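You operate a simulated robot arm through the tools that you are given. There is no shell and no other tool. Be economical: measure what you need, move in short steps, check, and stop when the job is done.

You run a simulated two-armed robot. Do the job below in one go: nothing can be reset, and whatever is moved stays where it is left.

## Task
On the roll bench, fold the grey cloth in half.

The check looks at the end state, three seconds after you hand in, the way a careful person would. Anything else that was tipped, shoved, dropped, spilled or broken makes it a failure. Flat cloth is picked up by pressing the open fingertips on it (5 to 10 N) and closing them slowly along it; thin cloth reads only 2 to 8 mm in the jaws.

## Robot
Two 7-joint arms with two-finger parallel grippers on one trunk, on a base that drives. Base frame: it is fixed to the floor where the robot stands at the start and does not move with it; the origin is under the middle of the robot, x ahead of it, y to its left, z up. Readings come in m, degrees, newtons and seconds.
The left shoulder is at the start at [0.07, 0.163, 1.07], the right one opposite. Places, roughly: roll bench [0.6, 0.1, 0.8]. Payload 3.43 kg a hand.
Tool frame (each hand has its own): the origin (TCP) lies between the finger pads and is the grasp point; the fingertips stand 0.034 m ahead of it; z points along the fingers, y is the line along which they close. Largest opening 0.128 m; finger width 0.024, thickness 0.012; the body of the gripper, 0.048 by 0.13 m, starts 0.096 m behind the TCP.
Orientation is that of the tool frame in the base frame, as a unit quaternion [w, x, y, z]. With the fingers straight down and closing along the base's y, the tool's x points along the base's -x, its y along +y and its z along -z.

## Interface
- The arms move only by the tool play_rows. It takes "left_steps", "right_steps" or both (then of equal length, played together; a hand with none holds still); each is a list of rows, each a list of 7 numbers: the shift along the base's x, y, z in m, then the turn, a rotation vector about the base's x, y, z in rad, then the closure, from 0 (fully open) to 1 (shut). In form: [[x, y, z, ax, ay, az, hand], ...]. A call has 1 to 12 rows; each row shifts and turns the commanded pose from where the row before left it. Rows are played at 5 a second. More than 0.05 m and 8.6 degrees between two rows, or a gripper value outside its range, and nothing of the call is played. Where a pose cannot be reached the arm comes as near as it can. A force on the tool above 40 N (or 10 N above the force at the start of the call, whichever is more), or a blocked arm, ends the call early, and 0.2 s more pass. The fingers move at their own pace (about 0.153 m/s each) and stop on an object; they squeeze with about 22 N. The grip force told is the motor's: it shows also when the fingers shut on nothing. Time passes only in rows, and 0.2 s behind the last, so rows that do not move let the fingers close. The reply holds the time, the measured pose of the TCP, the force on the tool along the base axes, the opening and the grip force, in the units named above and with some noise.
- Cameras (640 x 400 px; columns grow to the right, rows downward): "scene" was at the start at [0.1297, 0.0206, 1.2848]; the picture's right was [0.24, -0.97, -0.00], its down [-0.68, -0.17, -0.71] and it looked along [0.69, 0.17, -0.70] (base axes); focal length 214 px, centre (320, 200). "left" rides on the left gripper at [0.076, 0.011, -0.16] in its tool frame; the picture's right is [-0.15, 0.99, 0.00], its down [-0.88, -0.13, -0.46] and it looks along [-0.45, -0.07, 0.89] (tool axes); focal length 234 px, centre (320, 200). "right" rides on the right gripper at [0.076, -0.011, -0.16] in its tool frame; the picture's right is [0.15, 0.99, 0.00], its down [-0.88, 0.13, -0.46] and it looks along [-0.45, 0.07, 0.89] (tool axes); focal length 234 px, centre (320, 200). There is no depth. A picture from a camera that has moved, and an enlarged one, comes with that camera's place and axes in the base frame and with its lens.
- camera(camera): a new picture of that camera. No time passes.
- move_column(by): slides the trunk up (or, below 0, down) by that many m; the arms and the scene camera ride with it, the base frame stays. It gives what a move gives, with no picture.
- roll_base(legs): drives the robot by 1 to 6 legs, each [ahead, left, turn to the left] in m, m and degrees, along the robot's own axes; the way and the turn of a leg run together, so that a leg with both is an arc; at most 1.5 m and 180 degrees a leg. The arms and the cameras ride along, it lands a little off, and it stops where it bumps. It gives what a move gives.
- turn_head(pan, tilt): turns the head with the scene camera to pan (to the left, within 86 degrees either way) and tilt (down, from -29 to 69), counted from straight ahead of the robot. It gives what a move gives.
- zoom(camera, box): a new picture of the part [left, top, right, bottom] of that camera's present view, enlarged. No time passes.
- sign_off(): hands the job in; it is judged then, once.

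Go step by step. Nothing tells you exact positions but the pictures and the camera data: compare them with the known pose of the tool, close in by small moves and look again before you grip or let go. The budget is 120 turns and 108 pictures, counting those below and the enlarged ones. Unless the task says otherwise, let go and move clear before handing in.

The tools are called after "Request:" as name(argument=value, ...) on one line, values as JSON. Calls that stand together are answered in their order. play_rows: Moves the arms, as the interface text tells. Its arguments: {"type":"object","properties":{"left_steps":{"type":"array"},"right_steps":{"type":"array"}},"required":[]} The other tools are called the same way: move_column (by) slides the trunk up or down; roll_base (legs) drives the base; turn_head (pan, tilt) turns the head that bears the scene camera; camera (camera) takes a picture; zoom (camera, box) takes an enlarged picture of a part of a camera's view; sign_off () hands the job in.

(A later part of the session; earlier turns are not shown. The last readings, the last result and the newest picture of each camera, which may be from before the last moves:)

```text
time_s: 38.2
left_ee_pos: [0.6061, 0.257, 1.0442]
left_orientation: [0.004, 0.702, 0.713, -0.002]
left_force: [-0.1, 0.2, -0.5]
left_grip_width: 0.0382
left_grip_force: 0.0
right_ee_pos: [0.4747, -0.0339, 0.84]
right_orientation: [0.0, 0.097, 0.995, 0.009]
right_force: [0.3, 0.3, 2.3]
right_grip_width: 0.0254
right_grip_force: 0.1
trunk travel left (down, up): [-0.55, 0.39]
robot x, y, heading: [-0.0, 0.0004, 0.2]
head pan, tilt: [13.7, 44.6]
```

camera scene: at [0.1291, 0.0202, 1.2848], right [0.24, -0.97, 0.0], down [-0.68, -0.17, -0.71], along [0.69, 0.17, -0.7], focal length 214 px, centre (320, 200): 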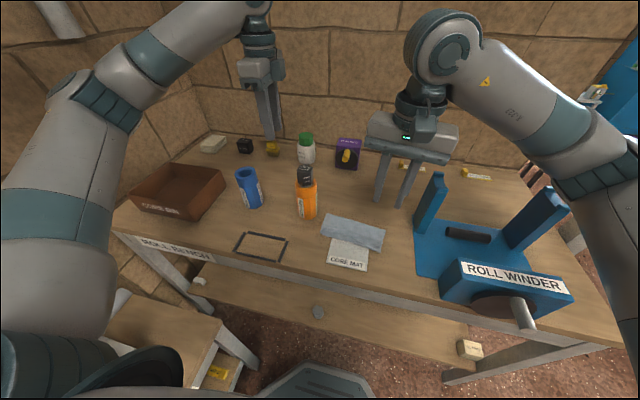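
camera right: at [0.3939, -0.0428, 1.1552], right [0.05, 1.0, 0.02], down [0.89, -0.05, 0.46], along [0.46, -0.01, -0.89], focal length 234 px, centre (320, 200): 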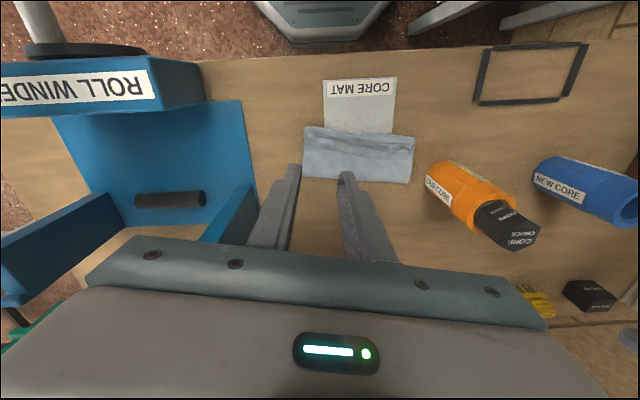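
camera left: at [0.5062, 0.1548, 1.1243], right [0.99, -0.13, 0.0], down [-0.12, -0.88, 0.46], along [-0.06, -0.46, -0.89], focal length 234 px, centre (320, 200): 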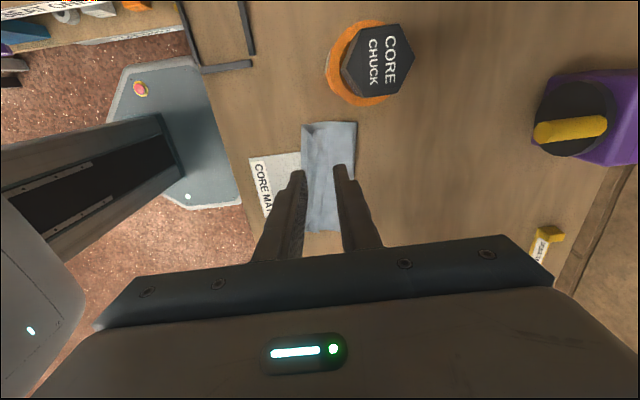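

First contact on the hem. I'll press half a millimetre more and close slowly.

Request:
play_rows(right_steps=[[0, 0, -0.0006, 0, 0, 0, 0.8], [0, 0, 0, 0, 0, 0, 0.83], [0, 0, 0, 0, 0, 0, 0.86], [0, 0, 0, 0, 0, 0, 0.89], [0, 0, 0, 0, 0, 0, 0.92], [0, 0, 0, 0, 0, 0, 0.95], [0, 0, 0, 0, 0, 0, 0.98], [0, 0, 0, 0, 0, 0, 1], [0, 0, 0, 0, 0, 0, 1], [0, 0, 0.01, 0, 0, 0, 1], [0, 0, 0.01, 0, 0, 0, 1]])

Request:
zoom(camera="right", box=[240, 90, 440, 215])

Request:
zoom(camera="scene", box=[320, 200, 410, 260])

```text
time_s: 40.6
left_ee_pos: [0.6064, 0.2575, 1.0431]
left_orientation: [0.003, 0.702, 0.713, -0.001]
left_force: [-0.6, 0.2, 0.3]
left_grip_width: 0.0383
left_grip_force: 0.1
right_ee_pos: [0.4737, -0.0334, 0.8591]
right_orientation: [0.001, 0.097, 0.995, 0.009]
right_force: [0.0, 0.2, -1.1]
right_grip_width: 0.0028
right_grip_force: 21.7
trunk travel left (down, up): [-0.55, 0.39]
robot x, y, heading: [-0.0023, -0.0016, 0.1]
head pan, tilt: [13.7, 44.6]
```

```text
3.20 times, centred on (340, 152) of right
camera zoom: at [0.3991, -0.0333, 1.019], right [0.05, 1.0, 0.02], down [0.89, -0.05, 0.46], along [0.46, -0.01, -0.89], focal length 749 px, centre (256, 352)
```

zoom: 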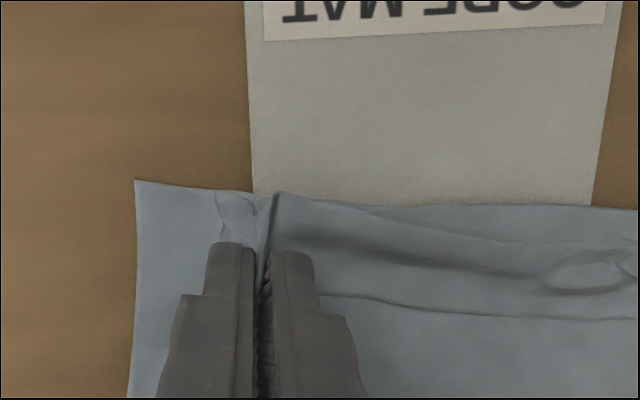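

```text
6.67 times, centred on (365, 230) of scene
camera zoom: at [0.1288, 0.0202, 1.2847], right [0.24, -0.97, 0.0], down [-0.68, -0.17, -0.71], along [0.69, 0.17, -0.7], focal length 1430 px, centre (20, 0)
```

zoom: 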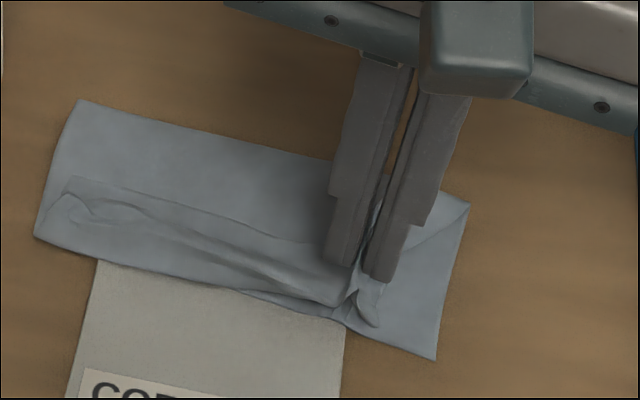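

The hold is 2.8 mm, with the bottom layer lying flat. I'll lift and move back to see how the top layer hangs.

Request:
play_rows(right_steps=[[0.005, 0, 0.012, 0, 0, 0, 1], [0.008, -0.002, 0.012, 0, 0, 0, 1], [0.01, -0.003, 0.012, 0, 0, 0, 1], [0.01, -0.003, 0.012, 0, 0, 0, 1]])

Request:
zoom(camera="right", box=[200, 70, 440, 220])

Request:
zoom(camera="scene", box=[320, 190, 410, 260])

```text
time_s: 41.6
left_ee_pos: [0.6058, 0.2583, 1.0442]
left_orientation: [0.004, 0.702, 0.713, -0.002]
left_force: [0.6, -0.6, -0.2]
left_grip_width: 0.0385
left_grip_force: 0.0
right_ee_pos: [0.5063, -0.041, 0.9061]
right_orientation: [0.0, 0.097, 0.995, 0.009]
right_force: [0.1, -0.4, 0.8]
right_grip_width: 0.0031
right_grip_force: 21.9
trunk travel left (down, up): [-0.55, 0.39]
robot x, y, heading: [-0.0016, -0.0032, -0.1]
head pan, tilt: [13.7, 44.6]
```

```text
2.67 times, centred on (320, 145) of right
camera zoom: at [0.4318, -0.0405, 1.0669], right [0.05, 1.0, 0.02], down [0.89, -0.05, 0.46], along [0.46, -0.01, -0.89], focal length 624 px, centre (320, 347)
```

zoom: 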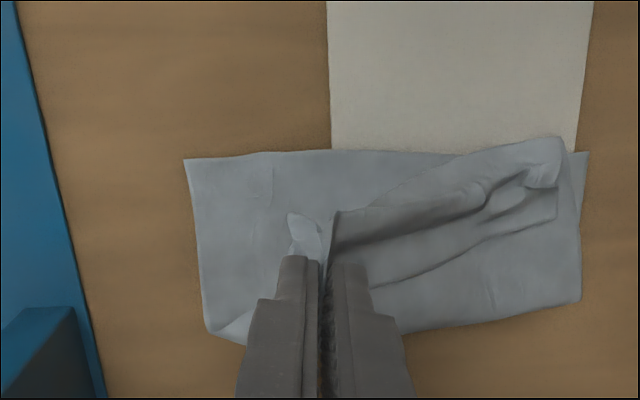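

```text
5.71 times, centred on (365, 225) of scene
camera zoom: at [0.1291, 0.0202, 1.2848], right [0.24, -0.97, 0.0], down [-0.68, -0.17, -0.71], along [0.69, 0.17, -0.7], focal length 1226 px, centre (63, 57)
```

zoom: 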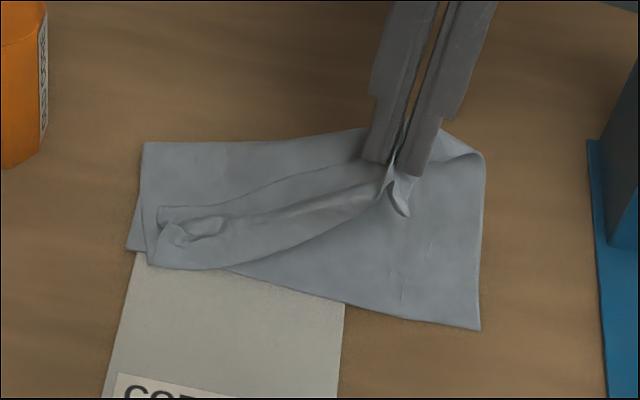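

Lifting unrolls the fold cleanly. I'll lay this corner all the way back out so I can grip it again right at its edge.

Request:
play_rows(right_steps=[[0.015, -0.006, 0.003, 0, 0, 0, 1], [0.015, -0.006, 0, 0, 0, 0, 1], [0.015, -0.006, 0, 0, 0, 0, 1], [0.015, -0.006, -0.006, 0, 0, 0, 1], [0.015, -0.006, -0.008, 0, 0, 0, 1], [0.013, -0.006, -0.012, 0, 0, 0, 1], [0.013, -0.005, -0.014, 0, 0, 0, 1], [0.01, -0.004, -0.016, 0, 0, 0, 1]])

Request:
zoom(camera="right", box=[160, 20, 480, 220])

Request:
zoom(camera="scene", box=[300, 170, 420, 260])

```text
time_s: 43.5
left_ee_pos: [0.6069, 0.2579, 1.0444]
left_orientation: [0.003, 0.702, 0.713, -0.002]
left_force: [0.7, 0.0, -0.6]
left_grip_width: 0.0382
left_grip_force: 0.2
right_ee_pos: [0.6179, -0.0863, 0.8533]
right_orientation: [0.0, 0.096, 0.995, 0.009]
right_force: [0.0, -1.1, 0.7]
right_grip_width: 0.003
right_grip_force: 22.1
trunk travel left (down, up): [-0.55, 0.39]
robot x, y, heading: [0.0004, 0.0006, 0.1]
head pan, tilt: [13.7, 44.6]
```

```text
2.00 times, centred on (320, 120) of right
camera zoom: at [0.5433, -0.0861, 1.0148], right [0.05, 1.0, 0.02], down [0.89, -0.05, 0.46], along [0.46, -0.01, -0.89], focal length 468 px, centre (320, 360)
```

zoom: 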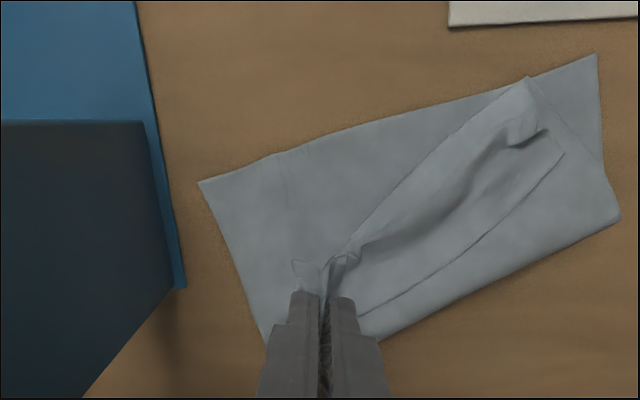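

```text
4.44 times, centred on (360, 215) of scene
camera zoom: at [0.1294, 0.0202, 1.2848], right [0.24, -0.97, 0.0], down [-0.68, -0.17, -0.71], along [0.69, 0.17, -0.7], focal length 953 px, centre (142, 133)
```

zoom: 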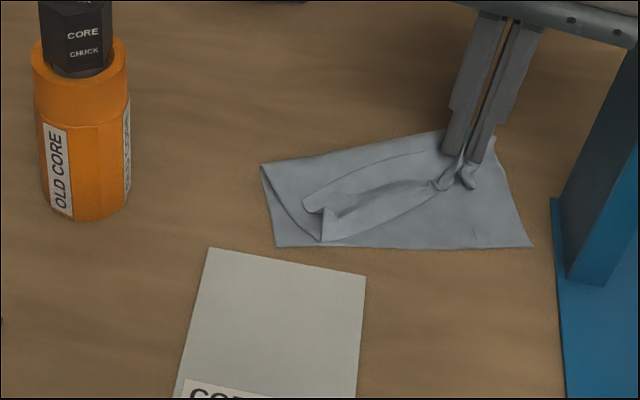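

The cloth slid and turned with that pull, though it touched nothing else. I'll set this corner down, move the right hand clear, and bring the left hand over to lay out the other folded corner.

Request:
play_rows(right_steps=[[0, 0, -0.008, 0, 0, 0, 1], [0, 0, -0.002, 0, 0, 0, 0.9], [0, 0, 0, 0, 0, 0, 0.8], [0, 0, 0.02, 0, 0, 0, 0.8], [0, 0, 0.045, 0, 0, 0, 0.8], [0, 0, 0.045, 0, 0, 0, 0.8], [0, 0, 0.045, 0, 0, 0, 0.8], [0, 0, 0.045, 0, 0, 0, 0.8], [0, -0.04, 0, 0, 0, 0, 0.8], [0, -0.045, 0, 0, 0, 0, 0.8], [0, -0.045, 0, 0, 0, 0, 0.8], [0, -0.04, 0, 0, 0, 0, 0.8]], left_steps=[[0, 0, 0.02, 0, 0, 0.148, 0.8], [0, 0, 0, 0, 0, 0.148, 0.8], [0, 0, 0, 0, 0, 0.148, 0.8], [0, 0, 0, 0, 0, 0.148, 0.8], [0, 0, 0, 0, 0, 0.148, 0.8], [0, 0, 0, 0, 0, 0.148, 0.8], [0, 0, 0, 0, 0, 0.148, 0.8], [0, 0, 0, 0, 0, 0.148, 0.8], [0, 0, 0, 0, 0, 0.148, 0.8], [0, 0, 0, 0, 0, 0.148, 0.8], [0, 0, 0, 0, 0, 0.148, 0.8], [0, 0, 0, 0, 0, 0.148, 0.8]])

Request:
zoom(camera="scene", box=[300, 170, 420, 260])

Request:
camera(camera="scene")

```text
time_s: 46.0
left_ee_pos: [0.6064, 0.2579, 1.0666]
left_orientation: [0.003, -0.111, 0.994, 0.003]
left_force: [0.8, -0.9, 1.1]
left_grip_width: 0.0257
left_grip_force: 0.1
right_ee_pos: [0.6209, -0.2581, 1.0436]
right_orientation: [0.001, 0.097, 0.995, 0.01]
right_force: [0.3, 0.4, -0.1]
right_grip_width: 0.0257
right_grip_force: 0.1
trunk travel left (down, up): [-0.55, 0.39]
robot x, y, heading: [0.0002, -0.0021, 0.1]
head pan, tilt: [13.7, 44.6]
```

```text
4.44 times, centred on (360, 215) of scene
camera zoom: at [0.1288, 0.0187, 1.2849], right [0.24, -0.97, 0.0], down [-0.68, -0.16, -0.71], along [0.69, 0.17, -0.7], focal length 953 px, centre (142, 133)
```

zoom: 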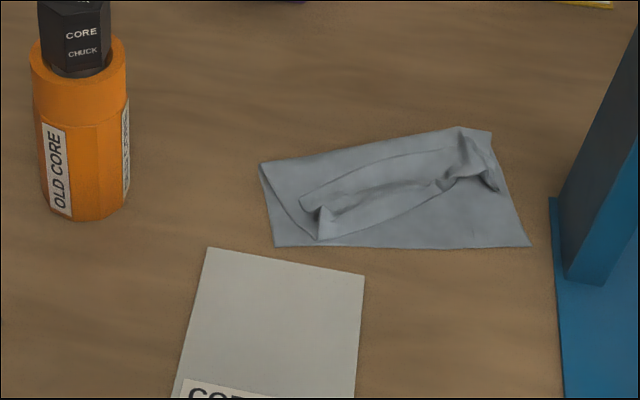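

```text
30 pictures are left
camera scene: at [0.1288, 0.0187, 1.2849], right [0.24, -0.97, 0.0], down [-0.68, -0.16, -0.71], along [0.69, 0.17, -0.7], focal length 214 px, centre (320, 200)
```

scene: 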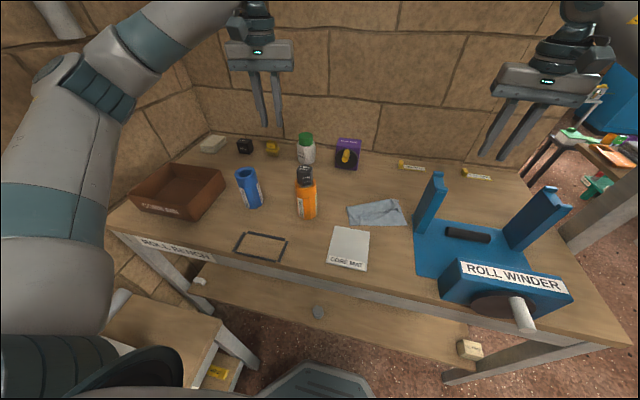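

The near edge of the cloth is clean and flat. I'll pick up both of its corners instead, let the cloth hang so the hems fall open, then lay it down folded. First, the left hand turns and moves above the near-left corner at about (0.524, 0.030).

Request:
play_rows(left_steps=[[-0.0061, -0.0216, 0, 0, 0, -0.143, 0.86], [-0.0061, -0.0216, 0, 0, 0, -0.143, 0.86], [-0.0061, -0.0216, 0, 0, 0, -0.143, 0.86], [-0.0061, -0.0216, 0, 0, 0, -0.143, 0.86], [-0.0061, -0.0216, 0, 0, 0, -0.143, 0.86], [-0.0061, -0.0216, 0, 0, 0, -0.143, 0.86], [-0.0061, -0.0216, 0, 0, 0, -0.143, 0.86], [-0.0061, -0.0216, 0, 0, 0, -0.143, 0.86], [-0.0061, -0.0216, 0, 0, 0, -0.143, 0.86], [-0.0061, -0.0216, 0, 0, 0, -0.143, 0.86], [-0.0064, -0.0213, 0, 0, 0, -0.143, 0.86]])

Request:
play_rows(left_steps=[[0, 0, -0.045, 0, 0, 0, 0.86], [0, 0, -0.045, 0, 0, 0, 0.86], [0, 0, -0.045, 0, 0, 0, 0.86], [0, 0, -0.045, 0, 0, 0, 0.86], [0, 0, -0.035, 0, 0, 0, 0.86], [0, 0, -0.008, 0, 0, 0, 0.86]])

Request:
zoom(camera="left", box=[220, 110, 420, 240])

```text
time_s: 48.5
left_ee_pos: [0.5418, 0.0189, 1.0664]
left_orientation: [0.003, 0.626, 0.78, -0.001]
left_force: [0.1, -1.1, 0.5]
left_grip_width: 0.0177
left_grip_force: 0.1
right_ee_pos: [0.6191, -0.2573, 1.0449]
right_orientation: [0.0, 0.097, 0.995, 0.009]
right_force: [0.8, 0.5, -0.2]
right_grip_width: 0.0253
right_grip_force: 0.1
trunk travel left (down, up): [-0.55, 0.39]
robot x, y, heading: [-0.0028, -0.001, -0.2]
head pan, tilt: [13.7, 44.6]
```

```text
time_s: 49.9
left_ee_pos: [0.5396, 0.0218, 0.8395]
left_orientation: [0.004, 0.625, 0.78, -0.001]
left_force: [0.0, -0.1, -0.1]
left_grip_width: 0.0177
left_grip_force: 0.1
right_ee_pos: [0.6204, -0.2573, 1.045]
right_orientation: [0.0, 0.099, 0.995, 0.008]
right_force: [-0.2, -0.7, 0.5]
right_grip_width: 0.0256
right_grip_force: 0.0
trunk travel left (down, up): [-0.55, 0.39]
robot x, y, heading: [-0.0018, -0.0004, -0.2]
head pan, tilt: [13.7, 44.6]
```

```text
3.08 times, centred on (320, 175) of left
camera zoom: at [0.5341, 0.0986, 1.0004], right [1.0, 0.07, 0.0], down [0.06, -0.89, 0.46], along [0.04, -0.46, -0.89], focal length 720 px, centre (320, 277)
```

zoom: 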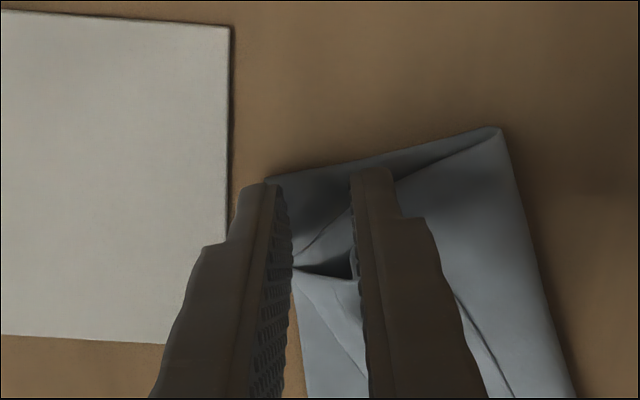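

The left jaws straddle the near-left corner. A small shift, then lower to contact.

Request:
play_rows(left_steps=[[0.003, 0.004, -0.001, 0, 0, 0, 0.86], [0, 0, -0.0015, 0, 0, 0, 0.86], [0, 0, -0.001, 0, 0, 0, 0.86]])

```text
time_s: 50.6
left_ee_pos: [0.5421, 0.0258, 0.8384]
left_orientation: [0.004, 0.625, 0.781, -0.001]
left_force: [0.1, 0.4, -0.5]
left_grip_width: 0.0179
left_grip_force: 0.1
right_ee_pos: [0.6205, -0.2564, 1.0446]
right_orientation: [0.0, 0.098, 0.995, 0.009]
right_force: [-0.1, -0.4, -0.2]
right_grip_width: 0.0256
right_grip_force: 0.0
trunk travel left (down, up): [-0.55, 0.39]
robot x, y, heading: [-0.001, 0.0021, 0.3]
head pan, tilt: [13.7, 44.6]
```

Request:
play_rows(left_steps=[[0, 0, -0.001, 0, 0, 0, 0.86], [0, 0, -0.001, 0, 0, 0, 0.86]])

```text
time_s: 51.2
left_ee_pos: [0.5422, 0.0252, 0.8376]
left_orientation: [0.004, 0.625, 0.78, -0.001]
left_force: [0.7, 0.4, 1.1]
left_grip_width: 0.0183
left_grip_force: 0.1
right_ee_pos: [0.6211, -0.2577, 1.0444]
right_orientation: [0.0, 0.098, 0.995, 0.009]
right_force: [0.4, 0.0, 0.0]
right_grip_width: 0.0258
right_grip_force: 0.1
trunk travel left (down, up): [-0.55, 0.39]
robot x, y, heading: [-0.0002, 0.0004, -0.1]
head pan, tilt: [13.7, 44.6]
```

Request:
play_rows(left_steps=[[0, 0, -0.0012, 0, 0, 0, 0.86]])

```text
time_s: 51.6
left_ee_pos: [0.5423, 0.0259, 0.8364]
left_orientation: [0.004, 0.626, 0.78, -0.001]
left_force: [0.4, -0.1, 2.5]
left_grip_width: 0.0182
left_grip_force: 0.1
right_ee_pos: [0.6196, -0.2565, 1.0438]
right_orientation: [0.0, 0.097, 0.995, 0.009]
right_force: [-0.3, 0.0, -0.3]
right_grip_width: 0.0255
right_grip_force: 0.2
trunk travel left (down, up): [-0.55, 0.39]
robot x, y, heading: [-0.0031, -0.0053, -0.2]
head pan, tilt: [13.7, 44.6]
```

Contact is starting, so I'll press slightly more, close slowly and lift 2 cm.

Request:
play_rows(left_steps=[[0, 0, -0.001, 0, 0, 0, 0.86], [0, 0, 0, 0, 0, 0, 0.88], [0, 0, 0, 0, 0, 0, 0.9], [0, 0, 0, 0, 0, 0, 0.92], [0, 0, 0, 0, 0, 0, 0.94], [0, 0, 0, 0, 0, 0, 0.96], [0, 0, 0, 0, 0, 0, 0.98], [0, 0, 0, 0, 0, 0, 1], [0, 0, 0, 0, 0, 0, 1], [0, 0, 0, 0, 0, 0, 1], [0, 0, 0.01, 0, 0, 0, 1], [0, 0, 0.01, 0, 0, 0, 1]])

Request:
zoom(camera="scene", box=[310, 170, 430, 250])

```text
time_s: 54.2
left_ee_pos: [0.5415, 0.0246, 0.8549]
left_orientation: [0.003, 0.626, 0.78, -0.002]
left_force: [0.0, -0.7, -0.7]
left_grip_width: 0.0004
left_grip_force: 22.1
right_ee_pos: [0.6204, -0.2572, 1.0445]
right_orientation: [0.0, 0.098, 0.995, 0.008]
right_force: [0.3, 0.2, -0.2]
right_grip_width: 0.0255
right_grip_force: 0.0
trunk travel left (down, up): [-0.55, 0.39]
robot x, y, heading: [-0.0033, -0.0015, 0.1]
head pan, tilt: [13.7, 44.6]
```

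```text
5.00 times, centred on (370, 210) of scene
camera zoom: at [0.1286, 0.0197, 1.2847], right [0.24, -0.97, 0.0], down [-0.68, -0.17, -0.71], along [0.69, 0.17, -0.7], focal length 1072 px, centre (70, 150)
```

zoom: 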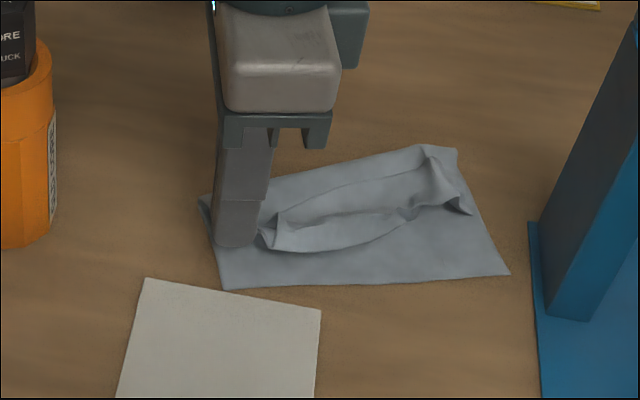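

The left jaws closed on nothing: they were too far inside the edge and pressing too lightly. I'll reopen, move about 9 mm nearer the edge, and press a bit more firmly.

Request:
play_rows(left_steps=[[-0.009, -0.007, 0, 0, 0, 0, 0.82], [0, 0, 0, 0, 0, 0, 0.82], [0, 0, -0.01, 0, 0, 0, 0.82], [0, 0, -0.008, 0, 0, 0, 0.82], [0, 0, -0.001, 0, 0, 0, 0.82]])

Request:
zoom(camera="left", box=[220, 110, 420, 240])

```text
time_s: 55.5
left_ee_pos: [0.5323, 0.0171, 0.8376]
left_orientation: [0.005, 0.626, 0.78, -0.003]
left_force: [-6.9, -3.2, 20.2]
left_grip_width: 0.0271
left_grip_force: 3.6
right_ee_pos: [0.6195, -0.2563, 1.0436]
right_orientation: [-0.001, 0.097, 0.995, 0.008]
right_force: [0.7, 1.1, 0.2]
right_grip_width: 0.026
right_grip_force: 0.1
trunk travel left (down, up): [-0.55, 0.39]
robot x, y, heading: [-0.0038, -0.0013, 0.1]
head pan, tilt: [13.7, 44.6]
```

```text
3.08 times, centred on (320, 175) of left
camera zoom: at [0.5276, 0.096, 0.9962], right [1.0, 0.07, 0.0], down [0.06, -0.88, 0.46], along [0.03, -0.46, -0.89], focal length 720 px, centre (320, 277)
```

zoom: 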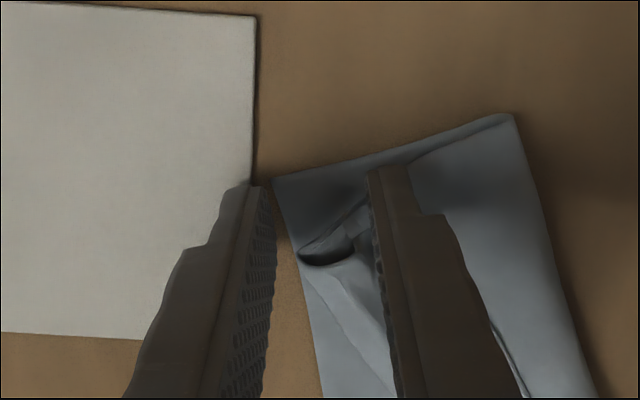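

The outer finger was touching the mat corner, so I'm lifting off at once. The earlier position was right and just needed firmer pressure; I'll go back there.

Request:
play_rows(left_steps=[[0, 0, 0.012, 0, 0, 0, 0.82], [0.009, 0.003, 0, 0, 0, 0, 0.86], [0, 0, 0, 0, 0, 0, 0.86], [0, 0, -0.009, 0, 0, 0, 0.86], [0, 0, -0.003, 0, 0, 0, 0.86]])

Request:
camera(camera="left")

```text
time_s: 56.6
left_ee_pos: [0.5423, 0.0213, 0.836]
left_orientation: [0.004, 0.625, 0.78, -0.001]
left_force: [-0.5, 0.5, 3.1]
left_grip_width: 0.0179
left_grip_force: 0.1
right_ee_pos: [0.6205, -0.257, 1.0447]
right_orientation: [-0.001, 0.098, 0.995, 0.009]
right_force: [-0.3, 0.4, -0.3]
right_grip_width: 0.0257
right_grip_force: 0.0
trunk travel left (down, up): [-0.55, 0.39]
robot x, y, heading: [-0.0042, 0.0002, 0.1]
head pan, tilt: [13.7, 44.6]
```

```text
26 pictures are left
camera left: at [0.5372, 0.0983, 0.9963], right [1.0, 0.07, 0.01], down [0.06, -0.89, 0.46], along [0.04, -0.46, -0.89], focal length 234 px, centre (320, 200)
```

left: 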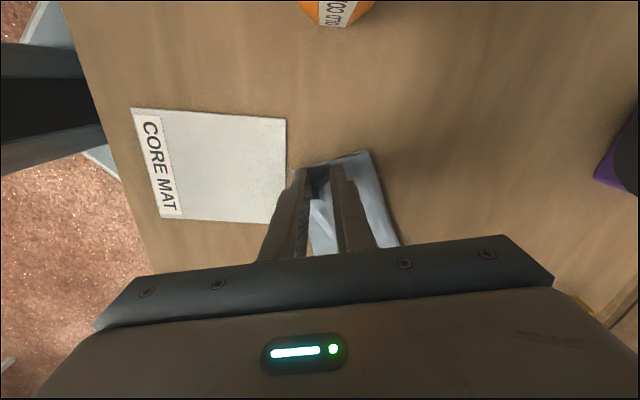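

Contact at 3 N. I'll press about 1 mm more and close slowly.

Request:
play_rows(left_steps=[[0, 0, -0.0015, 0, 0, 0, 0.86], [0, 0, 0, 0, 0, 0, 0.88], [0, 0, 0, 0, 0, 0, 0.9], [0, 0, 0, 0, 0, 0, 0.92], [0, 0, 0, 0, 0, 0, 0.94], [0, 0, 0, 0, 0, 0, 0.96], [0, 0, 0, 0, 0, 0, 0.98], [0, 0, 0, 0, 0, 0, 1], [0, 0, 0, 0, 0, 0, 1], [0, 0, 0, 0, 0, 0, 1]])

```text
time_s: 58.9
left_ee_pos: [0.5426, 0.0217, 0.8367]
left_orientation: [0.005, 0.625, 0.781, -0.001]
left_force: [7.3, 1.5, 25.4]
left_grip_width: 0.0021
left_grip_force: 21.6
right_ee_pos: [0.6197, -0.2573, 1.0439]
right_orientation: [0.001, 0.098, 0.995, 0.009]
right_force: [-0.2, -0.3, -1.4]
right_grip_width: 0.0256
right_grip_force: 0.1
trunk travel left (down, up): [-0.55, 0.39]
robot x, y, heading: [0.002, 0.0022, -0.2]
head pan, tilt: [13.7, 44.6]
```

Got hold of it (2.1 mm). I'll lift this corner high and draw it left, so the other near corner slides away from the winder post.

Request:
play_rows(left_steps=[[0, 0, 0.02, 0, 0, 0, 1], [0, 0, 0.025, 0, 0, 0, 1], [0, 0, 0.025, 0, 0, 0, 1], [-0.003, 0.006, 0.015, 0, 0, 0, 1], [-0.003, 0.008, 0.015, 0, 0, 0, 1], [-0.003, 0.01, 0.01, 0, 0, 0, 1], [-0.003, 0.01, 0.005, 0, 0, 0, 1], [-0.003, 0.01, 0, 0, 0, 0, 1], [-0.003, 0.01, 0, 0, 0, 0, 1]])

Request:
zoom(camera="scene", box=[300, 150, 430, 250])

```text
time_s: 60.9
left_ee_pos: [0.5232, 0.076, 0.9496]
left_orientation: [0.004, 0.625, 0.78, -0.001]
left_force: [-0.5, 0.6, -0.6]
left_grip_width: 0.0018
left_grip_force: 22.1
right_ee_pos: [0.6198, -0.2568, 1.044]
right_orientation: [0.0, 0.098, 0.995, 0.009]
right_force: [-0.4, -0.1, 0.2]
right_grip_width: 0.0258
right_grip_force: 0.1
trunk travel left (down, up): [-0.55, 0.39]
robot x, y, heading: [0.0008, -0.0006, 0.2]
head pan, tilt: [13.7, 44.6]
```

```text
4.00 times, centred on (365, 200) of scene
camera zoom: at [0.129, 0.0205, 1.2848], right [0.24, -0.97, 0.0], down [-0.68, -0.17, -0.71], along [0.69, 0.17, -0.7], focal length 858 px, centre (140, 200)
```

zoom: 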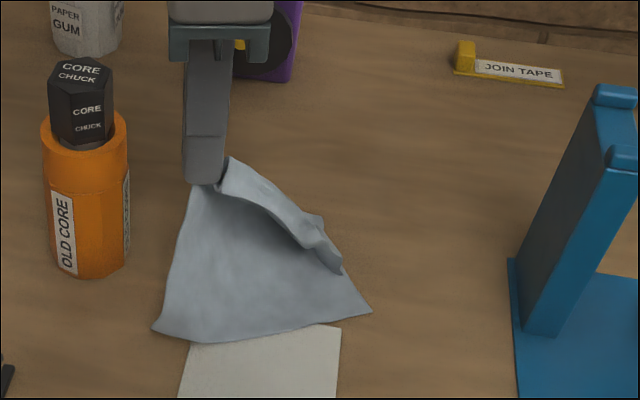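

I had actually caught the folded-over far corner, and lifting it opened the cloth, so the near edge now lies flat in front. I'll lay this corner outward (away from me) to spread the cloth flat.

Request:
play_rows(left_steps=[[0.012, 0, 0.01, 0, 0, 0, 1], [0.015, 0, 0, 0, 0, 0, 1], [0.015, 0, -0.005, 0, 0, 0, 1], [0.015, 0, -0.01, 0, 0, 0, 1], [0.015, 0, -0.015, 0, 0, 0, 1], [0.015, 0, -0.018, 0, 0, 0, 1], [0.015, 0, -0.02, 0, 0, 0, 1], [0.015, 0, -0.02, 0, 0, 0, 1], [0.013, 0, -0.02, 0, 0, 0, 1], [0.01, 0, -0.008, 0, 0, 0, 1]])

Request:
zoom(camera="scene", box=[290, 140, 430, 250])

```text
time_s: 63.0
left_ee_pos: [0.6661, 0.075, 0.844]
left_orientation: [0.002, 0.625, 0.78, -0.001]
left_force: [-0.1, 0.8, -0.3]
left_grip_width: 0.0018
left_grip_force: 21.9
right_ee_pos: [0.6208, -0.2563, 1.0444]
right_orientation: [-0.001, 0.098, 0.995, 0.009]
right_force: [-0.3, -0.3, -0.3]
right_grip_width: 0.0256
right_grip_force: 0.0
trunk travel left (down, up): [-0.55, 0.39]
robot x, y, heading: [-0.0014, -0.0014, -0.0]
head pan, tilt: [13.7, 44.6]
```

```text
3.64 times, centred on (360, 195) of scene
camera zoom: at [0.1292, 0.02, 1.2848], right [0.24, -0.97, 0.0], down [-0.68, -0.17, -0.71], along [0.69, 0.17, -0.7], focal length 780 px, centre (174, 218)
```

zoom: 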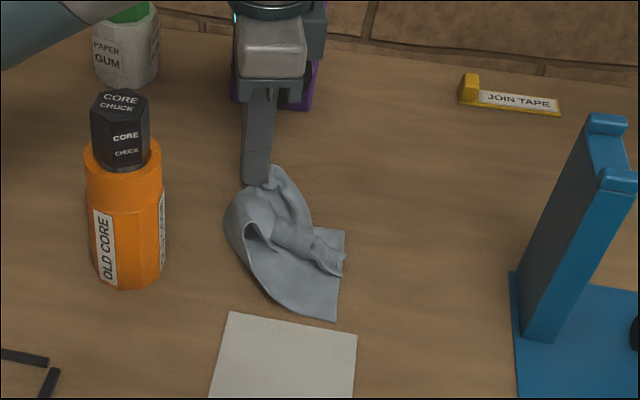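

The cloth bunched up. I'll lift it clear of the table so it hangs freely and I can see how it's held.

Request:
play_rows(left_steps=[[-0.01, -0.01, 0.04, 0, 0, 0, 1], [-0.01, -0.01, 0.045, 0, 0, 0, 1], [-0.01, -0.01, 0.045, 0, 0, 0, 1], [-0.01, -0.01, 0.045, 0, 0, 0, 1], [-0.01, -0.01, 0.045, 0, 0, 0, 1], [0, 0, 0.045, 0, 0, 0, 1], [0, 0, 0.02, 0, 0, 0, 1], [0, 0, 0, 0, 0, 0, 1], [0, 0, 0, 0, 0, 0, 1]])

Request:
zoom(camera="scene", box=[260, 60, 440, 220])

```text
time_s: 65.0
left_ee_pos: [0.6142, 0.0253, 1.1288]
left_orientation: [0.004, 0.625, 0.781, -0.001]
left_force: [-0.6, 0.8, -0.6]
left_grip_width: 0.0022
left_grip_force: 22.6
right_ee_pos: [0.6209, -0.2574, 1.0448]
right_orientation: [-0.001, 0.098, 0.995, 0.009]
right_force: [-0.7, -0.4, 0.5]
right_grip_width: 0.0257
right_grip_force: 0.0
trunk travel left (down, up): [-0.55, 0.39]
robot x, y, heading: [0.0017, -0.0005, 0.1]
head pan, tilt: [13.7, 44.6]
```

```text
2.50 times, centred on (350, 140) of scene
camera zoom: at [0.129, 0.02, 1.2848], right [0.24, -0.97, 0.0], down [-0.68, -0.17, -0.71], along [0.69, 0.17, -0.7], focal length 536 px, centre (245, 350)
```

zoom: 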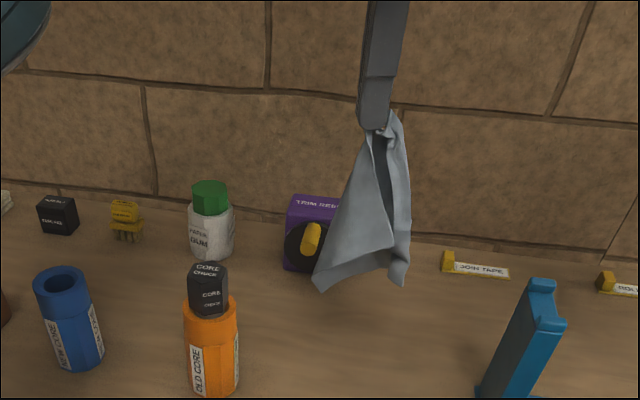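

Request:
zoom(camera="scene", box=[335, 95, 395, 185])

Request:
camera(camera="left")

```text
4.44 times, centred on (365, 140) of scene
camera zoom: at [0.129, 0.02, 1.2848], right [0.24, -0.97, 0.0], down [-0.68, -0.17, -0.71], along [0.69, 0.17, -0.7], focal length 953 px, centre (120, 467)
```

zoom: 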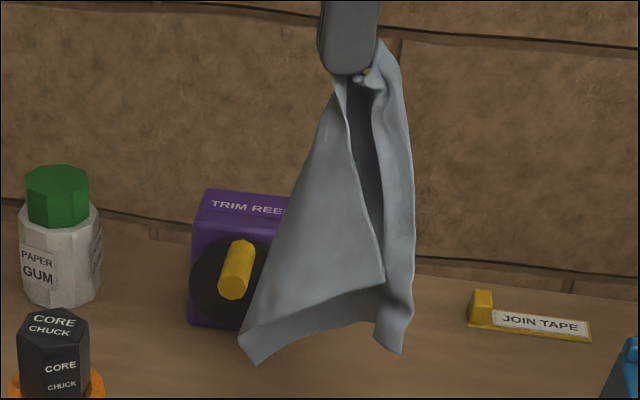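

```text
21 pictures are left
camera left: at [0.6083, 0.1023, 1.2877], right [1.0, 0.07, 0.0], down [0.06, -0.89, 0.46], along [0.04, -0.46, -0.89], focal length 234 px, centre (320, 200)
```

left: 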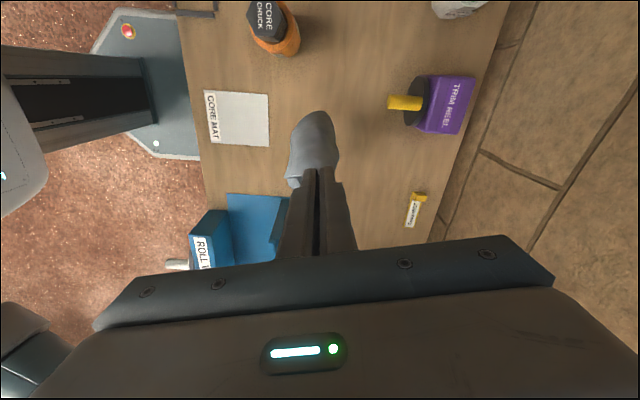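

The cloth is held near the middle of one side, so it hangs nearly folded in half already: two panels joined on the left. I'll lay it down by lowering while moving away (+x), so both panels settle one on the other.

Request:
play_rows(left_steps=[[-0.03, -0.012, 0, 0, 0, 0, 1], [-0.03, -0.012, 0, 0, 0, 0, 1], [-0.024, -0.011, -0.02, 0, 0, 0, 1], [0, 0, -0.03, 0, 0, 0, 1], [0, 0, -0.03, 0, 0, 0, 1], [0.015, 0, -0.02, 0, 0, 0, 1], [0.025, 0, -0.03, 0, 0, 0, 1], [0.025, 0, -0.03, 0, 0, 0, 1], [0.025, 0, -0.035, 0, 0, 0, 1], [0.025, 0, -0.035, 0, 0, 0, 1], [0.02, 0, -0.03, 0, 0, 0, 1], [0.015, 0, -0.02, 0, 0, 0, 1]])

Request:
zoom(camera="scene", box=[300, 150, 430, 250])

```text
time_s: 67.7
left_ee_pos: [0.6799, -0.0082, 0.8488]
left_orientation: [0.003, 0.625, 0.781, 0.0]
left_force: [0.4, -0.6, -0.1]
left_grip_width: 0.0017
left_grip_force: 22.0
right_ee_pos: [0.6213, -0.2572, 1.044]
right_orientation: [0.0, 0.097, 0.995, 0.009]
right_force: [-0.3, -0.1, -0.1]
right_grip_width: 0.0254
right_grip_force: 0.0
trunk travel left (down, up): [-0.55, 0.39]
robot x, y, heading: [-0.0017, 0.0006, 0.0]
head pan, tilt: [13.7, 44.6]
```

```text
4.00 times, centred on (365, 200) of scene
camera zoom: at [0.1296, 0.0199, 1.2848], right [0.24, -0.97, 0.0], down [-0.68, -0.17, -0.71], along [0.69, 0.17, -0.7], focal length 858 px, centre (140, 200)
```

zoom: 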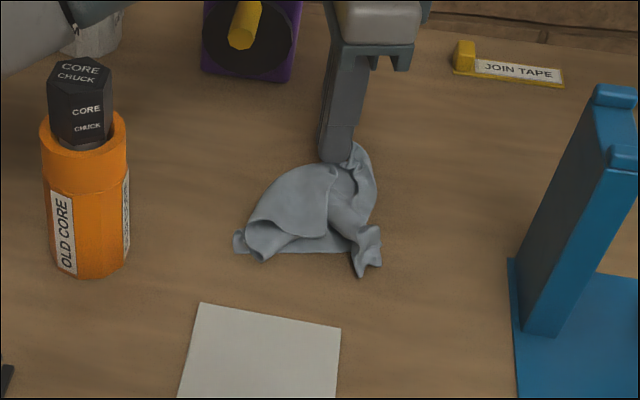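

It crumpled because the sideways move was too short. I'll lift it again and lay it out along y in a longer draw over clear table, so the right hand can then take the other end of the fold line.

Request:
play_rows(left_steps=[[-0.01, -0.01, 0.04, 0, 0, 0, 1], [-0.01, -0.015, 0.045, 0, 0, 0, 1], [-0.01, -0.02, 0.045, 0, 0, 0, 1], [0, -0.02, 0.045, 0, 0, 0, 1], [0, -0.02, 0.045, 0, 0, 0, 1], [0, -0.015, 0.03, 0, 0, 0, 1], [0, 0, 0, 0, 0, 0, 1], [0, 0, 0, 0, 0, 0, 1], [0, 0, 0, 0, 0, 0, 1]], right_steps=[[0, -0.03, 0, 0, 0, 0, 0.8], [0, -0.03, 0, 0, 0, 0, 0.8], [0, -0.03, 0, 0, 0, 0, 0.8], [0, 0, 0, 0, 0, 0, 0.8], [0, 0, 0, 0, 0, 0, 0.8], [0, 0, 0, 0, 0, 0, 0.8], [0, 0, 0, 0, 0, 0, 0.8], [0, 0, 0, 0, 0, 0, 0.8], [0, 0, 0, 0, 0, 0, 0.8]])

Request:
zoom(camera="scene", box=[330, 90, 450, 200])

```text
refused: row 3 steps farther than a row can; nothing moved
```

```text
3.64 times, centred on (390, 145) of scene
camera zoom: at [0.1296, 0.0199, 1.2848], right [0.24, -0.97, 0.0], down [-0.68, -0.17, -0.71], along [0.69, 0.17, -0.7], focal length 780 px, centre (66, 400)
```

zoom: 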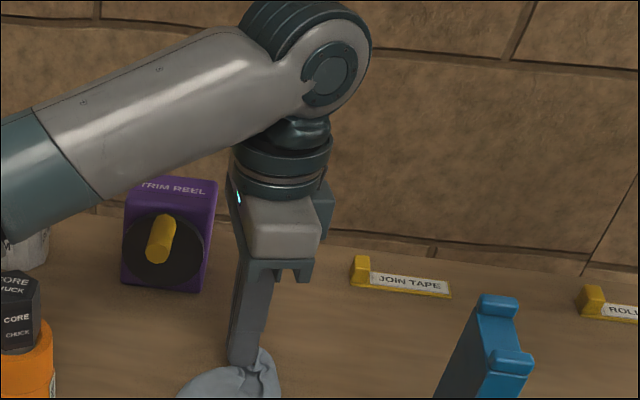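

One row was slightly too long, so nothing moved. I'll resend it with smaller steps.

Request:
play_rows(left_steps=[[-0.01, -0.01, 0.04, 0, 0, 0, 1], [-0.01, -0.012, 0.045, 0, 0, 0, 1], [-0.01, -0.015, 0.04, 0, 0, 0, 1], [0, -0.018, 0.04, 0, 0, 0, 1], [0, -0.018, 0.04, 0, 0, 0, 1], [0, -0.015, 0.04, 0, 0, 0, 1], [0, -0.01, 0.03, 0, 0, 0, 1], [0, 0, 0, 0, 0, 0, 1], [0, 0, 0, 0, 0, 0, 1], [0, 0, 0, 0, 0, 0, 1]], right_steps=[[0, -0.03, 0, 0, 0, 0, 0.8], [0, -0.03, 0, 0, 0, 0, 0.8], [0, -0.03, 0, 0, 0, 0, 0.8], [0, 0, 0, 0, 0, 0, 0.8], [0, 0, 0, 0, 0, 0, 0.8], [0, 0, 0, 0, 0, 0, 0.8], [0, 0, 0, 0, 0, 0, 0.8], [0, 0, 0, 0, 0, 0, 0.8], [0, 0, 0, 0, 0, 0, 0.8], [0, 0, 0, 0, 0, 0, 0.8]])

Request:
zoom(camera="scene", box=[340, 80, 450, 200])

```text
time_s: 69.8
left_ee_pos: [0.649, -0.108, 1.1248]
left_orientation: [0.004, 0.625, 0.781, -0.001]
left_force: [0.3, -0.2, -0.4]
left_grip_width: 0.0015
left_grip_force: 22.4
right_ee_pos: [0.6179, -0.3455, 1.0452]
right_orientation: [0.0, 0.098, 0.995, 0.009]
right_force: [0.9, 0.2, 0.1]
right_grip_width: 0.0259
right_grip_force: 0.1
trunk travel left (down, up): [-0.55, 0.39]
robot x, y, heading: [0.0003, 0.0008, -0.2]
head pan, tilt: [13.7, 44.6]
```

```text
3.33 times, centred on (395, 140) of scene
camera zoom: at [0.1292, 0.0201, 1.2848], right [0.24, -0.97, 0.0], down [-0.68, -0.17, -0.71], along [0.69, 0.17, -0.7], focal length 715 px, centre (70, 400)
```

zoom: 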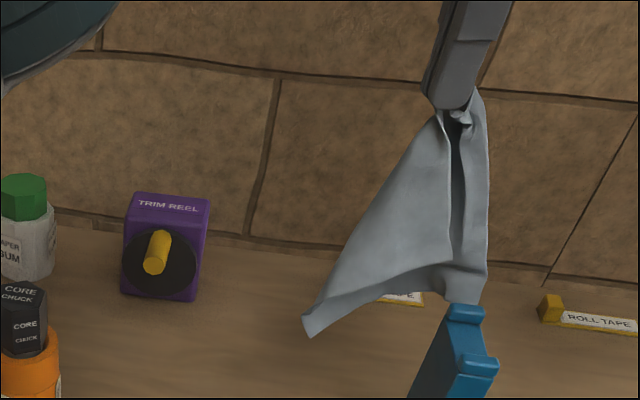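

Hanging, the fold line runs about 0.19 m from the jaws to the bottom tip. I'll lower until the tip touches, then draw leftward (+y) while lowering to lay it out straight.

Request:
play_rows(left_steps=[[0.01, 0, -0.045, 0, 0, 0, 1], [0.01, 0, -0.045, 0, 0, 0, 1], [0, 0.022, -0.008, 0, 0, 0, 1], [0, 0.024, -0.012, 0, 0, 0, 1], [0, 0.025, -0.015, 0, 0, 0, 1], [0, 0.025, -0.018, 0, 0, 0, 1], [0, 0.025, -0.02, 0, 0, 0, 1], [0, 0.025, -0.022, 0, 0, 0, 1], [0, 0.025, -0.025, 0, 0, 0, 1], [0, 0.025, -0.025, 0, 0, 0, 1], [0, 0.025, -0.025, 0, 0, 0, 1], [0, 0.02, -0.01, 0, 0, 0, 1]])

Request:
zoom(camera="scene", box=[300, 140, 430, 230])

```text
time_s: 72.5
left_ee_pos: [0.6698, 0.1329, 0.8529]
left_orientation: [0.004, 0.624, 0.781, -0.001]
left_force: [-0.4, 0.5, -0.3]
left_grip_width: 0.0018
left_grip_force: 21.5
right_ee_pos: [0.6184, -0.3458, 1.0442]
right_orientation: [0.001, 0.098, 0.995, 0.009]
right_force: [0.1, 0.1, 0.6]
right_grip_width: 0.0256
right_grip_force: 0.1
trunk travel left (down, up): [-0.55, 0.39]
robot x, y, heading: [-0.0009, 0.0025, -0.4]
head pan, tilt: [13.7, 44.6]
```

```text
4.44 times, centred on (365, 185) of scene
camera zoom: at [0.1289, 0.0207, 1.2849], right [0.24, -0.97, 0.0], down [-0.68, -0.17, -0.71], along [0.69, 0.17, -0.7], focal length 953 px, centre (120, 267)
```

zoom: 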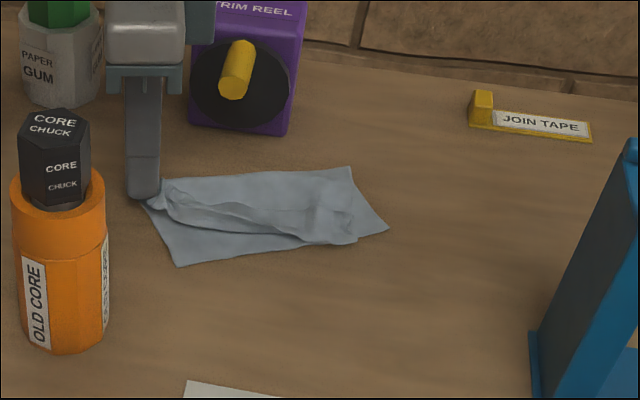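

It laid out quite straight: a half-width rectangle with a narrow strip on top running from the jaws. I'll take a top view with the left camera to sort out the layers.

Request:
zoom(camera="left", box=[220, 100, 420, 260])

Request:
zoom(camera="scene", box=[325, 168, 385, 203])

```text
2.50 times, centred on (320, 180) of left
camera zoom: at [0.665, 0.2113, 1.0127], right [1.0, 0.07, 0.0], down [0.06, -0.89, 0.46], along [0.04, -0.46, -0.89], focal length 585 px, centre (320, 250)
```

zoom: 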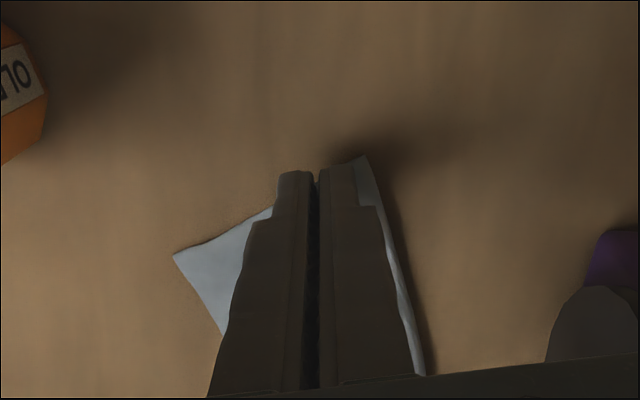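

```text
10.67 times, centred on (355, 186) of scene
camera zoom: at [0.1289, 0.0207, 1.2849], right [0.24, -0.97, 0.0], down [-0.68, -0.17, -0.71], along [0.69, 0.17, -0.7], focal length 2288 px, centre (-53, 355)
```

zoom: 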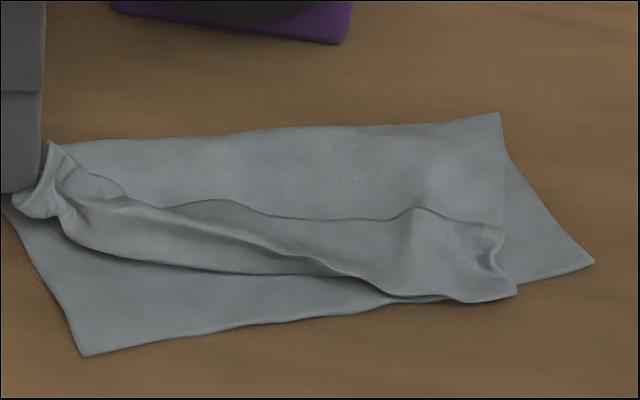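

It's the same half-fold with a turned-back strip, and the whole front edge lies free, with corners near (0.615, 0.098) and (0.694, -0.049). I'll release, then bring both hands over those two corners, aligned with that edge.

Request:
play_rows(left_steps=[[0, 0, -0.01, 0, 0, 0, 1], [0, 0, 0, 0, 0, 0, 0.93], [0, 0, 0, 0, 0, 0, 0.84], [0, 0, 0.03, 0, 0, 0, 0.84], [0, 0, 0.03, 0, 0, 0, 0.84], [-0.012, -0.014, 0, 0, 0, 0.135, 0.84], [-0.012, -0.014, 0, 0, 0, 0.135, 0.84], [-0.011, -0.015, 0, 0, 0, 0, 0.84], [0, 0, 0, 0, 0, 0, 0.84], [0, 0, 0, 0, 0, 0, 0.84], [0, 0, 0, 0, 0, 0, 0.84], [0, 0, 0, 0, 0, 0, 0.84]], right_steps=[[0.0075, 0.0285, 0, 0, 0, -0.08, 0.84], [0.0075, 0.0285, 0, 0, 0, -0.08, 0.84], [0.0075, 0.0285, 0, 0, 0, -0.08, 0.84], [0.0075, 0.0285, 0, 0, 0, -0.08, 0.84], [0.0075, 0.0285, 0, 0, 0, -0.08, 0.84], [0.0075, 0.0285, 0, 0, 0, -0.08, 0.84], [0.0075, 0.0285, 0, 0, 0, -0.08, 0.84], [0.0075, 0.0285, 0, 0, 0, -0.08, 0.84], [0.0075, 0.0285, 0, 0, 0, -0.08, 0.84], [0.0075, 0.0285, 0, 0, 0, -0.08, 0.84], [0.0075, 0.0285, 0, 0, 0, -0.08, 0.84], [0, 0, -0.02, 0, 0, 0, 0.84]])

Request:
camera(camera="right")

```text
time_s: 75.0
left_ee_pos: [0.6366, 0.0879, 0.9016]
left_orientation: [0.004, 0.515, 0.857, 0.0]
left_force: [0.0, -1.6, -0.7]
left_grip_width: 0.0206
left_grip_force: 0.2
right_ee_pos: [0.7018, -0.0344, 1.0246]
right_orientation: [0.001, 0.512, 0.859, 0.008]
right_force: [1.6, -0.7, -0.5]
right_grip_width: 0.0203
right_grip_force: 0.0
trunk travel left (down, up): [-0.55, 0.39]
robot x, y, heading: [-0.0021, -0.0024, -0.1]
head pan, tilt: [13.7, 44.6]
```

```text
14 pictures are left
camera right: at [0.6562, 0.0246, 1.1849], right [0.8, 0.6, 0.02], down [0.53, -0.72, 0.45], along [0.28, -0.35, -0.89], focal length 234 px, centre (320, 200)
```

right: 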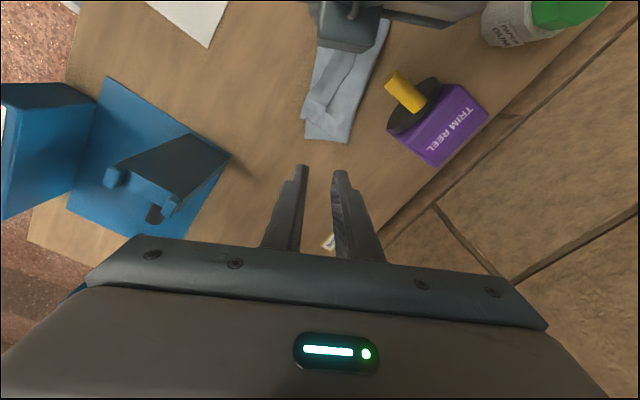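

Corner C is confirmed at about (0.69, -0.049), with the reel clear. I'll lower both hands to just above contact.

Request:
play_rows(left_steps=[[-0.002, 0.002, -0.01, 0, 0, 0, 0.86], [0, 0, -0.01, 0, 0, 0, 0.86], [0, 0, -0.015, 0, 0, 0, 0.86], [0, 0, -0.015, 0, 0, 0, 0.86], [0, 0, -0.0135, 0, 0, 0, 0.86]], right_steps=[[-0.004, 0.001, -0.045, 0, 0, 0, 0.86], [0, 0, -0.045, 0, 0, 0, 0.86], [0, 0, -0.045, 0, 0, 0, 0.86], [0, 0, -0.035, 0, 0, 0, 0.86], [0, 0, -0.0165, 0, 0, 0, 0.86]])

Request:
zoom(camera="right", box=[220, 60, 420, 220])

Request:
zoom(camera="left", box=[220, 100, 420, 240])

```text
time_s: 76.2
left_ee_pos: [0.6335, 0.0941, 0.84]
left_orientation: [0.004, 0.514, 0.858, -0.003]
left_force: [0.1, -0.3, 0.2]
left_grip_width: 0.018
left_grip_force: 0.1
right_ee_pos: [0.6968, -0.0309, 0.837]
right_orientation: [0.004, 0.512, 0.859, 0.009]
right_force: [0.1, -0.4, 0.9]
right_grip_width: 0.0179
right_grip_force: 0.1
trunk travel left (down, up): [-0.55, 0.39]
robot x, y, heading: [0.0012, 0.0023, -0.2]
head pan, tilt: [13.7, 44.6]
```

```text
2.50 times, centred on (320, 140) of right
camera zoom: at [0.6503, 0.0278, 0.9968], right [0.8, 0.6, 0.02], down [0.53, -0.72, 0.46], along [0.29, -0.36, -0.89], focal length 585 px, centre (320, 350)
```

zoom: 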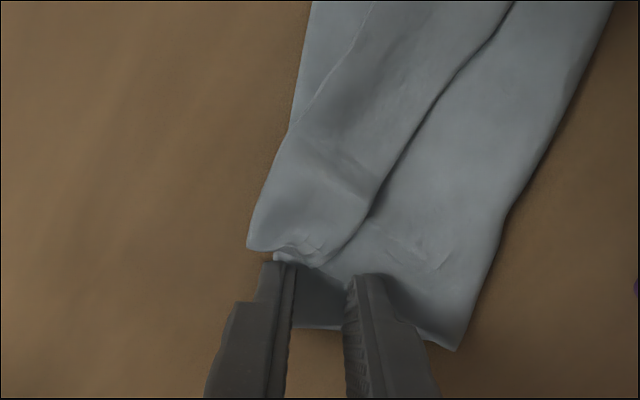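

```text
2.86 times, centred on (320, 170) of left
camera zoom: at [0.6084, 0.166, 0.9992], right [0.94, 0.34, 0.0], down [0.3, -0.84, 0.46], along [0.16, -0.43, -0.89], focal length 669 px, centre (320, 286)
```

zoom: 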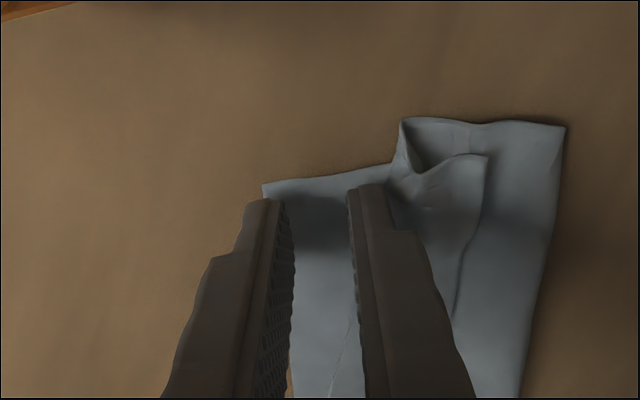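

Both pairs of jaws sit on the single bottom layer at their corners. Lowering to contact.

Request:
play_rows(left_steps=[[0, 0, -0.002, 0, 0, 0, 0.86], [0, 0, -0.002, 0, 0, 0, 0.86]], right_steps=[[0, 0, -0.001, 0, 0, 0, 0.86], [0, 0, -0.0005, 0, 0, 0, 0.86]])

```text
time_s: 76.8
left_ee_pos: [0.6334, 0.0929, 0.8378]
left_orientation: [0.004, 0.515, 0.857, 0.0]
left_force: [-0.1, 0.7, 1.3]
left_grip_width: 0.0177
left_grip_force: 0.1
right_ee_pos: [0.6958, -0.0317, 0.8363]
right_orientation: [0.003, 0.511, 0.859, 0.008]
right_force: [-0.2, 0.9, 2.3]
right_grip_width: 0.0179
right_grip_force: 0.1
trunk travel left (down, up): [-0.55, 0.39]
robot x, y, heading: [0.0012, 0.0005, -0.0]
head pan, tilt: [13.7, 44.6]
```

Request:
play_rows(left_steps=[[0, 0, -0.0015, 0, 0, 0, 0.86], [0, 0, -0.0005, 0, 0, 0, 0.86]], right_steps=[[0, 0, -0.001, 0, 0, 0, 0.86], [0, 0, -0.0005, 0, 0, 0, 0.86]])

```text
time_s: 77.5
left_ee_pos: [0.634, 0.0919, 0.8363]
left_orientation: [0.005, 0.514, 0.858, 0.0]
left_force: [2.6, 1.2, 14.0]
left_grip_width: 0.0188
left_grip_force: 1.3
right_ee_pos: [0.6952, -0.0318, 0.837]
right_orientation: [0.004, 0.512, 0.859, 0.009]
right_force: [1.1, 0.0, 3.4]
right_grip_width: 0.0174
right_grip_force: 0.0
trunk travel left (down, up): [-0.55, 0.39]
robot x, y, heading: [-0.0, 0.0016, 0.1]
head pan, tilt: [13.7, 44.6]
```

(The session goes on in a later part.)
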